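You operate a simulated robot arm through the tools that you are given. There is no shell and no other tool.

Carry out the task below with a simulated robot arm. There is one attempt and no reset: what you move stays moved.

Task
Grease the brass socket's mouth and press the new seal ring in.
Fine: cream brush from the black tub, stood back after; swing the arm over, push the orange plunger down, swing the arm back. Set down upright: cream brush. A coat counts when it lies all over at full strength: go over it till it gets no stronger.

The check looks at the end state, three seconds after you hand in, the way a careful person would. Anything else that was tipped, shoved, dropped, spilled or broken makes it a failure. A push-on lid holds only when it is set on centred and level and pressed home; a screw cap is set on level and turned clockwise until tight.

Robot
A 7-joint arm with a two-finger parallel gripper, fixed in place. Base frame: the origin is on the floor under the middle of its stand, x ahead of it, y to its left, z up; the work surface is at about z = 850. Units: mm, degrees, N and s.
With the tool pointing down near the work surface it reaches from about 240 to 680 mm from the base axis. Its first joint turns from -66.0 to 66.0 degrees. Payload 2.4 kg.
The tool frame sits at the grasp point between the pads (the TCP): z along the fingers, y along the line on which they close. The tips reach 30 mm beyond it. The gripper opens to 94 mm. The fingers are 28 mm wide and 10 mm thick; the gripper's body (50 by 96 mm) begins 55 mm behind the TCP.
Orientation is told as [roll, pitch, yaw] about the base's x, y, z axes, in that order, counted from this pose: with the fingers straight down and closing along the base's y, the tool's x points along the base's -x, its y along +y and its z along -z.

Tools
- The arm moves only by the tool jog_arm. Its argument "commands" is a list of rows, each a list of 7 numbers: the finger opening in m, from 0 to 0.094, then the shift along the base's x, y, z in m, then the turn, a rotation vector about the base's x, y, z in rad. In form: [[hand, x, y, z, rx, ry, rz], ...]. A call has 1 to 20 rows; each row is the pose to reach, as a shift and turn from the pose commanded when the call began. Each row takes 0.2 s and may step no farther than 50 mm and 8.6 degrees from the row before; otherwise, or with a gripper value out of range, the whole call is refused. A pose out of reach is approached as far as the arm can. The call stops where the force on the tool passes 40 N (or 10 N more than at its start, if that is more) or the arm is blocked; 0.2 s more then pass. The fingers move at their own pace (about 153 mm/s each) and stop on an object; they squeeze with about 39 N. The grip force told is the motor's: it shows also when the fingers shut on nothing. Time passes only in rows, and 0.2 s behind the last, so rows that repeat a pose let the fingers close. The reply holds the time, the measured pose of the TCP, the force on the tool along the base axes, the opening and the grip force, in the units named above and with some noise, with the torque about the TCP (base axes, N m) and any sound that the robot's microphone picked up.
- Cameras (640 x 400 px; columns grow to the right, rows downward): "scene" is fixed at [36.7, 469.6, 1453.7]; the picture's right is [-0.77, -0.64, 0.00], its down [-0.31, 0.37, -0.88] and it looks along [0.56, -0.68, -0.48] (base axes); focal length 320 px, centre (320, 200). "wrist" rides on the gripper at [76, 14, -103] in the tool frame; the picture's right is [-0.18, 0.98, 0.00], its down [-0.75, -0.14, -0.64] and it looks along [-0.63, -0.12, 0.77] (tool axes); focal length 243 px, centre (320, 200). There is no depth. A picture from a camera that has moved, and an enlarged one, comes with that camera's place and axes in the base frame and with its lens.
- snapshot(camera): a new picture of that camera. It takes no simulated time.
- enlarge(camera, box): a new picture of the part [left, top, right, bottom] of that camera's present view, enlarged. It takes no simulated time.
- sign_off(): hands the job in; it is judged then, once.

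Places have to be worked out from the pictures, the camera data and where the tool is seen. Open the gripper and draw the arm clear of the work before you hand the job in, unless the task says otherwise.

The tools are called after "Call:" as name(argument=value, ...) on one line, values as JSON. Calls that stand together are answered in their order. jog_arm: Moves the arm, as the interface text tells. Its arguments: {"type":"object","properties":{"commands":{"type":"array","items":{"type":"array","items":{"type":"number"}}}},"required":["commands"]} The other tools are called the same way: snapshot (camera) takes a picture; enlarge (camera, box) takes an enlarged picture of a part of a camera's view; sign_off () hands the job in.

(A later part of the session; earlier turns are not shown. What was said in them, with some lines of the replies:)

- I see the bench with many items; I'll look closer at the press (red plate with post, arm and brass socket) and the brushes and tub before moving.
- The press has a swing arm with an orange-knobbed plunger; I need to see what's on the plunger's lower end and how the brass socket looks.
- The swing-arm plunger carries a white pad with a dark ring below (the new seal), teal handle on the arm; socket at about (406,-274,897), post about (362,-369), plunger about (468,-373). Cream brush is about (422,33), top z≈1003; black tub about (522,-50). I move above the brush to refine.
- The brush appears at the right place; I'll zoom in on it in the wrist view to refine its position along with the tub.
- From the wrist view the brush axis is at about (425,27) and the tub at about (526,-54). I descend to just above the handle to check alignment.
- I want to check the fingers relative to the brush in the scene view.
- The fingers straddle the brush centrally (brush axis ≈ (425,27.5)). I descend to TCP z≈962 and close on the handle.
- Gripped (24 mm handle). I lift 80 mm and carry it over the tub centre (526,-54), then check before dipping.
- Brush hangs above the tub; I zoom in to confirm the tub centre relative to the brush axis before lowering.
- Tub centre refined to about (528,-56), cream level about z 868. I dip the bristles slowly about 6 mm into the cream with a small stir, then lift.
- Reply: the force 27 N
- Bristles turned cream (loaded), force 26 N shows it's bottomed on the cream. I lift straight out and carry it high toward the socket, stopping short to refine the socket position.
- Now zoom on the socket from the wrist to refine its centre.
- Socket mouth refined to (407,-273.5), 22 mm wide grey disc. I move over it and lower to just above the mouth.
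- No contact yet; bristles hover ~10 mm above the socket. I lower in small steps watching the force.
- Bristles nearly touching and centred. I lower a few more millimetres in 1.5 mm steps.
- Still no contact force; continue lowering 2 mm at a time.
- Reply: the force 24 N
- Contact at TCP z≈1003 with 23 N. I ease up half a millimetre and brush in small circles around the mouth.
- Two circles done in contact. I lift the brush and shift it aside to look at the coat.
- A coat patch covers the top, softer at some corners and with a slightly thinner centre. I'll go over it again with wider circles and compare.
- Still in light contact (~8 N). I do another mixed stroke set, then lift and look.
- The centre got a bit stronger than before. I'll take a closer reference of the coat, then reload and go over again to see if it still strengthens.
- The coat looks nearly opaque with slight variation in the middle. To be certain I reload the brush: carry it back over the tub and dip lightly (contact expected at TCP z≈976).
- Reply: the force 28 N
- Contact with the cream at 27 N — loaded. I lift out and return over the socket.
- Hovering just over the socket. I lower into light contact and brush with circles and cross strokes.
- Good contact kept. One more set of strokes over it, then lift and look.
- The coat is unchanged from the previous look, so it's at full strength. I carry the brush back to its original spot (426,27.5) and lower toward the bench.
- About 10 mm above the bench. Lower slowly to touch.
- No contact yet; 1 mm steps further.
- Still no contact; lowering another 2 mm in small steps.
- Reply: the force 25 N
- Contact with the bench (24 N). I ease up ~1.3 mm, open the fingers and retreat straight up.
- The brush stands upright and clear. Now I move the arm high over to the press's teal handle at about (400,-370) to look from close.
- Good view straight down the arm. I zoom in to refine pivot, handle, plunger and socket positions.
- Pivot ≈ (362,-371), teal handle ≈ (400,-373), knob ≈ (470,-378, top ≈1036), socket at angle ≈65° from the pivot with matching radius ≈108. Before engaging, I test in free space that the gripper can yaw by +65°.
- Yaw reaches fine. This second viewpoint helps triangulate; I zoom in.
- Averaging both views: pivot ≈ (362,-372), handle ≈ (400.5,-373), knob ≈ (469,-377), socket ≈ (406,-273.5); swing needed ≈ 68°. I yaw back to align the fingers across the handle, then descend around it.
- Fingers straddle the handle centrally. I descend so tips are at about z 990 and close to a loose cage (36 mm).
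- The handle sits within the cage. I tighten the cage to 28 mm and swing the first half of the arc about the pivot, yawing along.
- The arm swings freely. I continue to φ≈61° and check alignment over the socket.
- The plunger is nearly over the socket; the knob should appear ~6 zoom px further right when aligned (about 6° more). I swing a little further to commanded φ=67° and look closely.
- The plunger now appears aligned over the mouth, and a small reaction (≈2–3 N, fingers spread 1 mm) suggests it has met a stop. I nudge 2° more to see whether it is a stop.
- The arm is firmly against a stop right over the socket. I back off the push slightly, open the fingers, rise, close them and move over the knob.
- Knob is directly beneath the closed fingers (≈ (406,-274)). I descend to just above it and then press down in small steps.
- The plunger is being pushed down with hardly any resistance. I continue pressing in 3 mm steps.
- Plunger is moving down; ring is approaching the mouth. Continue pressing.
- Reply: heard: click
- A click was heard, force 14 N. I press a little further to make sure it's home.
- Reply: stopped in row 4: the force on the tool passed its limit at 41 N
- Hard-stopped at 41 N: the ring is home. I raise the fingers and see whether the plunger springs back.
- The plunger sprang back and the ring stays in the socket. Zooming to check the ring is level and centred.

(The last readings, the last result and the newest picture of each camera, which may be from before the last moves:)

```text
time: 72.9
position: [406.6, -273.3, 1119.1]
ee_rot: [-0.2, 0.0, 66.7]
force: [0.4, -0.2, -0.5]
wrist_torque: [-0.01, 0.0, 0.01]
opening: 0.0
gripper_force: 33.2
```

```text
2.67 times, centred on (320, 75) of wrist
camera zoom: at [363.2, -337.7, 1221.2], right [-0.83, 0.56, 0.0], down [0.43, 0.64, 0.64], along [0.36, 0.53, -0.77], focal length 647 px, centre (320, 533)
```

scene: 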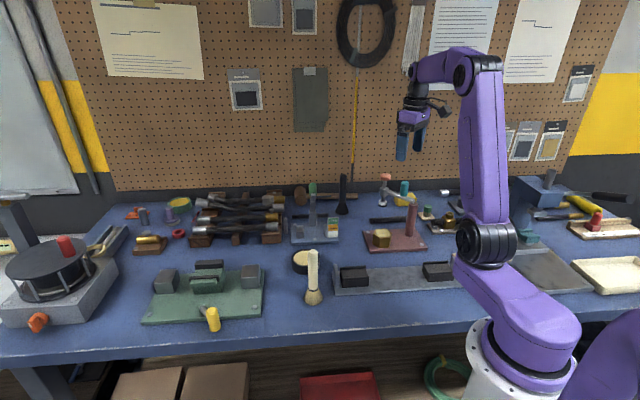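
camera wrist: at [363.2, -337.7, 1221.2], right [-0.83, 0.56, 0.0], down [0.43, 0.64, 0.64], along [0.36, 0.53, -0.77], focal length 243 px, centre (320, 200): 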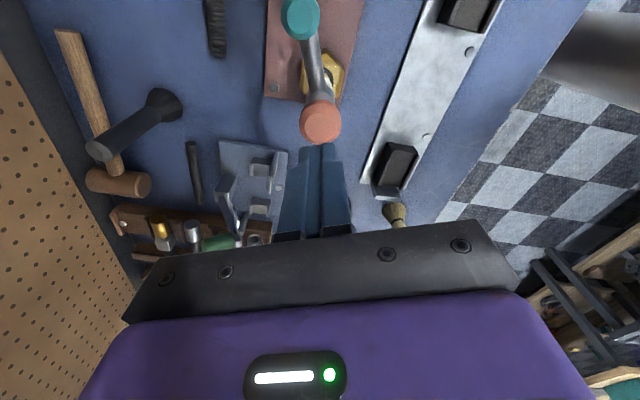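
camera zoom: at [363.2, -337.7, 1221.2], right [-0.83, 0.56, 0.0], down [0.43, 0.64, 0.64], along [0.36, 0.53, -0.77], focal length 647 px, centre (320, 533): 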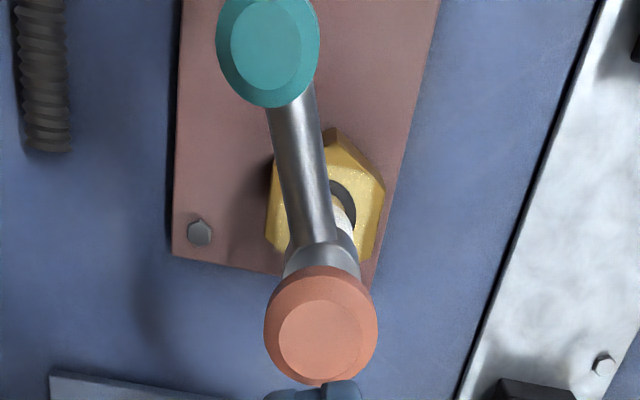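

The ring sits level and centred with the plunger retracted. Now I go back to the teal handle at ≈ (378,-337), open, and descend around it.

Call:
jog_arm(commands=[[0.02, -0.01, -0.021, 0, 0, 0, 0], [0.05, -0.02, -0.042, 0, 0, 0, 0], [0.064, -0.0295, -0.063, 0, 0, 0, 0], [0.064, -0.0295, -0.063, -0.03, 0, 0, 0], [0.064, -0.0295, -0.063, -0.05, 0, 0, 0], [0.064, -0.0295, -0.063, -0.05, 0, 0, 0]])

Call:
snapshot(camera="wrist")

Call:
enlarge(camera="scene", box=[350, 130, 440, 250])

```text
time: 74.3
position: [376.8, -336.4, 1068.9]
ee_rot: [-0.3, 0.0, 66.8]
force: [0.9, 0.7, 0.3]
wrist_torque: [0.01, 0.02, -0.02]
opening: 64.1
gripper_force: 0.1
```

```text
taken
camera wrist: at [334.0, -401.2, 1171.4], right [-0.83, 0.56, -0.01], down [0.42, 0.64, 0.64], along [0.36, 0.53, -0.77], focal length 243 px, centre (320, 200)
```

wrist: 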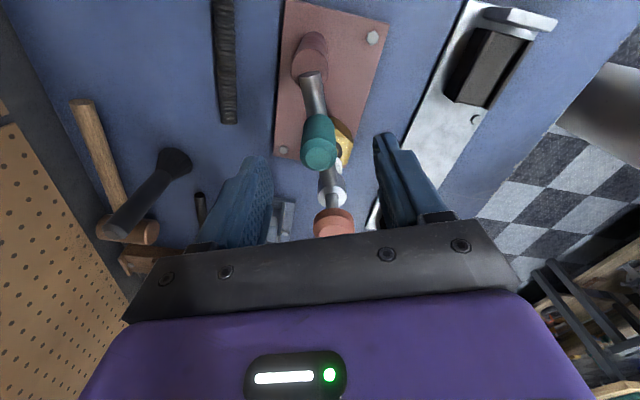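

```text
3.33 times, centred on (395, 190) of scene
camera zoom: at [36.7, 469.6, 1453.7], right [-0.77, -0.64, 0.0], down [-0.31, 0.37, -0.88], along [0.56, -0.68, -0.48], focal length 1066 px, centre (70, 233)
```

zoom: 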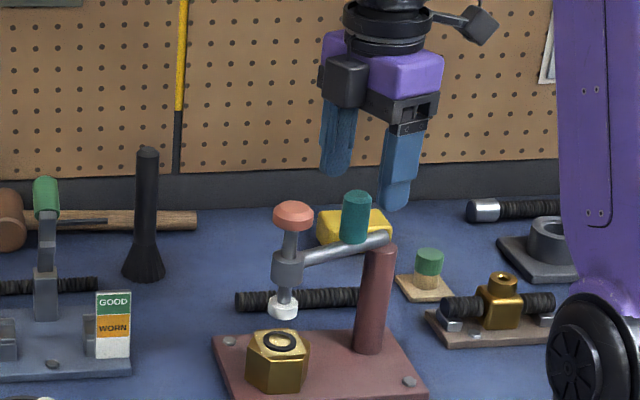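

Handle is centred between the fingers. I descend and close into a loose cage.

Call:
jog_arm(commands=[[0.064, 0, 0, -0.02, 0, 0, 0], [0.064, 0, 0, -0.04, 0, 0, 0], [0.064, 0, 0, -0.048, 0, 0, 0], [0.045, 0, 0, -0.048, 0, 0, 0], [0.032, 0, 0, -0.048, 0, 0, 0], [0.028, 0, 0, -0.048, 0, 0, 0], [0.028, 0, 0, -0.048, 0, 0, 0]])

Call:
snapshot(camera="wrist")

```text
time: 75.9
position: [376.6, -337.1, 1021.3]
ee_rot: [-0.3, -0.1, 66.7]
force: [1.2, 0.8, -0.3]
wrist_torque: [-0.02, 0.0, 0.03]
opening: 28.4
gripper_force: 0.0
```

```text
taken
camera wrist: at [333.5, -401.1, 1123.9], right [-0.83, 0.56, -0.01], down [0.42, 0.64, 0.64], along [0.36, 0.53, -0.77], focal length 243 px, centre (320, 200)
```

wrist: 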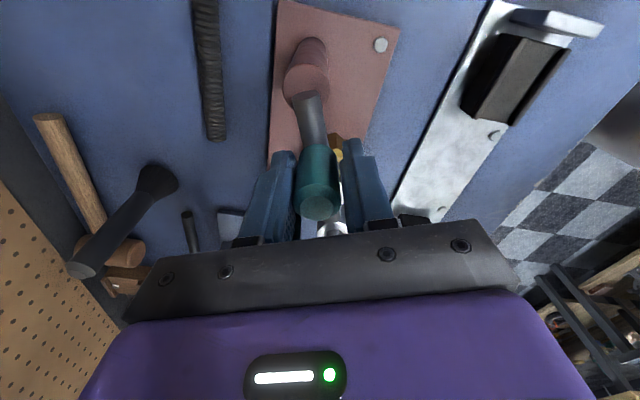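

Cage set. I swing the arm back along the arc to φ≈11°, yawing along.

Call:
jog_arm(commands=[[0.028, 0.004, -0.002, 0, 0, 0, -0.1169], [0.028, 0.0079, -0.0046, 0, 0, 0, -0.2391], [0.028, 0.0115, -0.0077, 0, 0, 0, -0.3613], [0.028, 0.0147, -0.0111, 0, 0, 0, -0.4835], [0.028, 0.0174, -0.015, 0, 0, 0, -0.6056], [0.028, 0.0197, -0.0191, 0, 0, 0, -0.7278], [0.028, 0.0214, -0.0235, 0, 0, 0, -0.85], [0.028, 0.0226, -0.028, 0, 0, 0, -0.9721], [0.028, 0.0226, -0.028, 0, 0, 0, -0.9721]])

Call:
enlarge(camera="scene", box=[350, 150, 440, 260])

Call:
snapshot(camera="wrist")

```text
time: 77.9
position: [401.0, -363.8, 1021.0]
ee_rot: [-0.3, 0.0, 10.9]
force: [-1.1, 0.6, -0.4]
wrist_torque: [0.05, -0.01, -0.01]
opening: 28.5
gripper_force: 0.6
```

```text
3.64 times, centred on (395, 205) of scene
camera zoom: at [36.7, 469.7, 1453.7], right [-0.77, -0.64, 0.0], down [-0.31, 0.37, -0.88], along [0.56, -0.68, -0.48], focal length 1163 px, centre (47, 182)
```

zoom: 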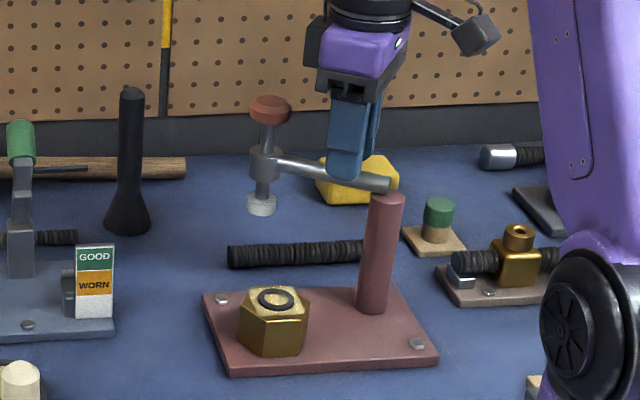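

```text
taken
camera wrist: at [322.5, -365.1, 1123.0], right [0.0, 1.0, -0.01], down [0.77, 0.01, 0.64], along [0.64, 0.0, -0.77], focal length 243 px, centre (320, 200)
```

wrist: 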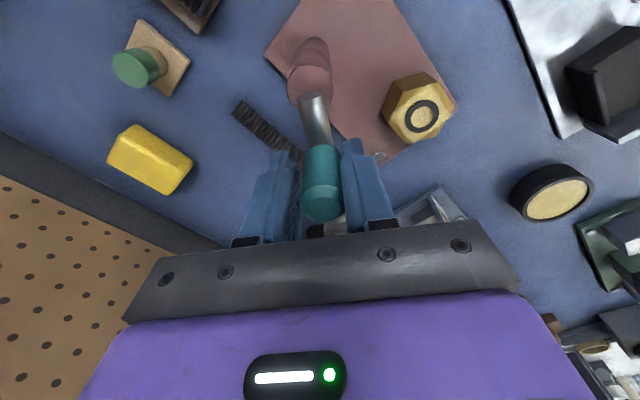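

Almost back. I swing the rest of the way to the original angle (φ≈-3°), watching for a stop.

Call:
jog_arm(commands=[[0.028, 0.0006, -0.0047, 0, 0, 0, -0.1222], [0.028, 0.0007, -0.0087, 0, 0, 0, -0.2269], [0.028, 0.0006, -0.01, 0, 0, 0, -0.2618], [0.028, 0.0006, -0.01, 0, 0, 0, -0.2618]])

Call:
enlarge(camera="scene", box=[360, 165, 440, 260])

Call:
snapshot(camera="wrist")

```text
time: 78.9
position: [400.9, -375.1, 1020.9]
ee_rot: [-0.4, 0.0, -4.1]
force: [-0.5, 0.1, 0.4]
wrist_torque: [0.02, 0.05, 0.01]
opening: 28.3
gripper_force: 0.0
```

```text
4.21 times, centred on (400, 212) of scene
camera zoom: at [36.7, 469.7, 1453.7], right [-0.77, -0.64, 0.0], down [-0.31, 0.37, -0.88], along [0.56, -0.68, -0.48], focal length 1347 px, centre (-17, 147)
```

zoom: 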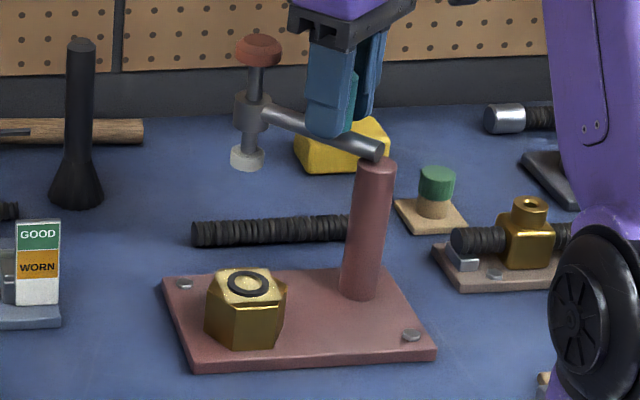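

```text
taken
camera wrist: at [325.8, -354.9, 1123.2], right [0.25, 0.97, -0.01], down [0.74, -0.19, 0.64], along [0.62, -0.17, -0.77], focal length 243 px, centre (320, 200)
```

wrist: 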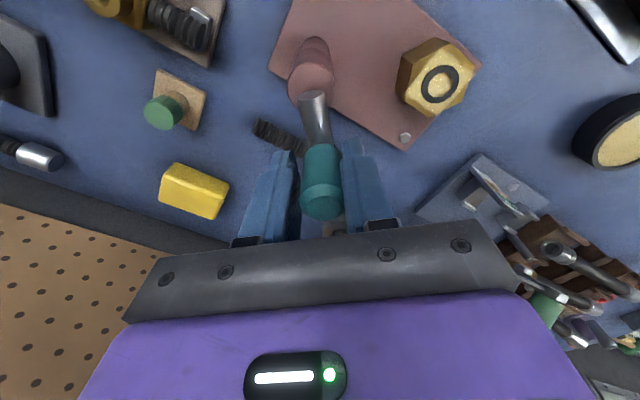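

The arm matches its original picture position exactly (knob at the same pixels). I open the fingers, rise straight up and retreat.

Call:
jog_arm(commands=[[0.036, 0, 0.001, 0, 0, 0, 0], [0.05, 0, 0.001, 0, 0, 0, 0], [0.07, 0, 0.001, 0, 0, 0, 0], [0.08, 0, 0.001, 0, 0, 0, 0], [0.08, 0, 0.001, 0.025, 0, 0, 0], [0.08, 0, 0.001, 0.06, 0, 0, 0], [0.08, 0, 0.001, 0.1, 0, 0, 0], [0.08, 0, 0.001, 0.14, 0, 0, 0], [0.094, -0.02, 0.03, 0.17, 0, 0, 0], [0.094, -0.05, 0.06, 0.19, 0, 0, 0], [0.094, -0.08, 0.09, 0.21, 0, 0, 0], [0.094, -0.11, 0.12, 0.23, 0, 0, 0.05], [0.094, -0.125, 0.15, 0.25, 0, 0, 0.07], [0.094, -0.125, 0.16, 0.28, 0, 0, 0.07], [0.094, -0.125, 0.16, 0.28, 0, 0, 0.07]])

Call:
snapshot(camera="scene")

Call:
snapshot(camera="wrist")

Call:
enlarge(camera="scene", box=[360, 165, 440, 260])

```text
time: 82.1
position: [274.5, -214.7, 1301.7]
ee_rot: [-0.3, 0.0, 0.0]
force: [-0.3, 0.0, 0.4]
wrist_torque: [-0.02, 0.01, -0.01]
opening: 94.0
gripper_force: 0.0
```

```text
taken
```

scene: 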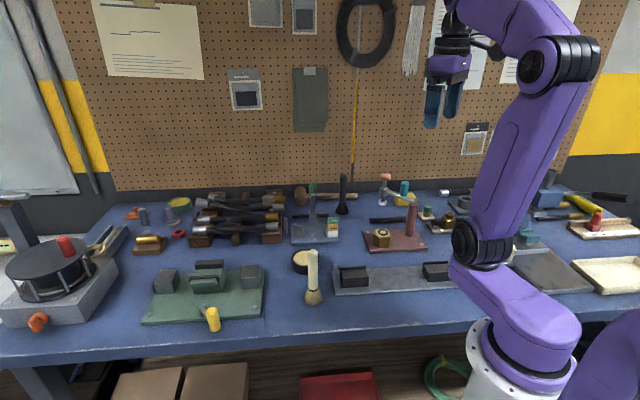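

```text
taken
camera wrist: at [198.8, -200.0, 1403.5], right [0.18, 0.98, 0.0], down [0.75, -0.14, 0.64], along [0.63, -0.12, -0.77], focal length 243 px, centre (320, 200)
```

wrist: 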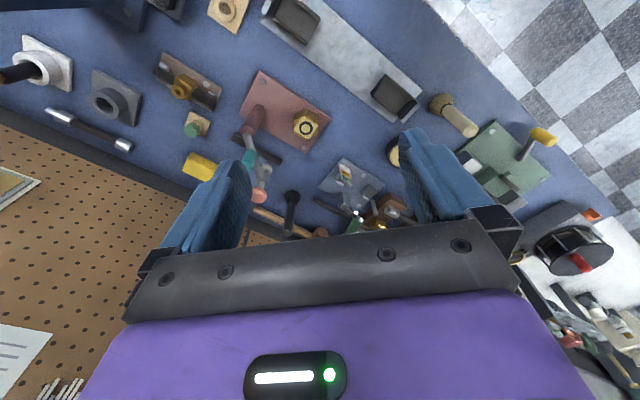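

```text
4.21 times, centred on (400, 212) of scene
camera zoom: at [36.7, 469.6, 1453.7], right [-0.77, -0.64, 0.0], down [-0.31, 0.37, -0.88], along [0.56, -0.68, -0.48], focal length 1347 px, centre (-17, 147)
```

zoom: 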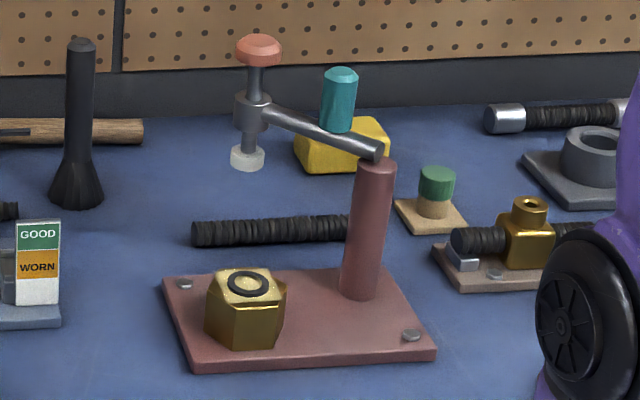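

Everything is as intended: the ring is seated level in the greased socket, the swing arm is back in its original place, and the brush stands upright by the tub. The gripper is open and clear, so I hand the job in.

Call:
sign_off()

```text
The job is handed in.
```

The brass socket's mouth is greased and the new seal ring is pressed in; I've handed the job in and haven't seen a verdict on it.

- **Grease:** I loaded the cream brush from the black tub and brushed the mouth. Then I reloaded it and brushed over the mouth again. The last pass made no visible difference, so I took the coat as full strength.
- **Seal ring:** I swung the arm over until it met its stop above the socket and pushed the orange plunger down. It clicked, and I kept pressing until it hit a hard stop at 41 N. The plunger sprang back, and the ring looks level and centred.
- **Put back:** The swing arm is back where it started. The cream brush stands upright in its original spot, still loaded with grease. Nothing else looked disturbed in the last pictures, and the gripper is open and clear of the work.
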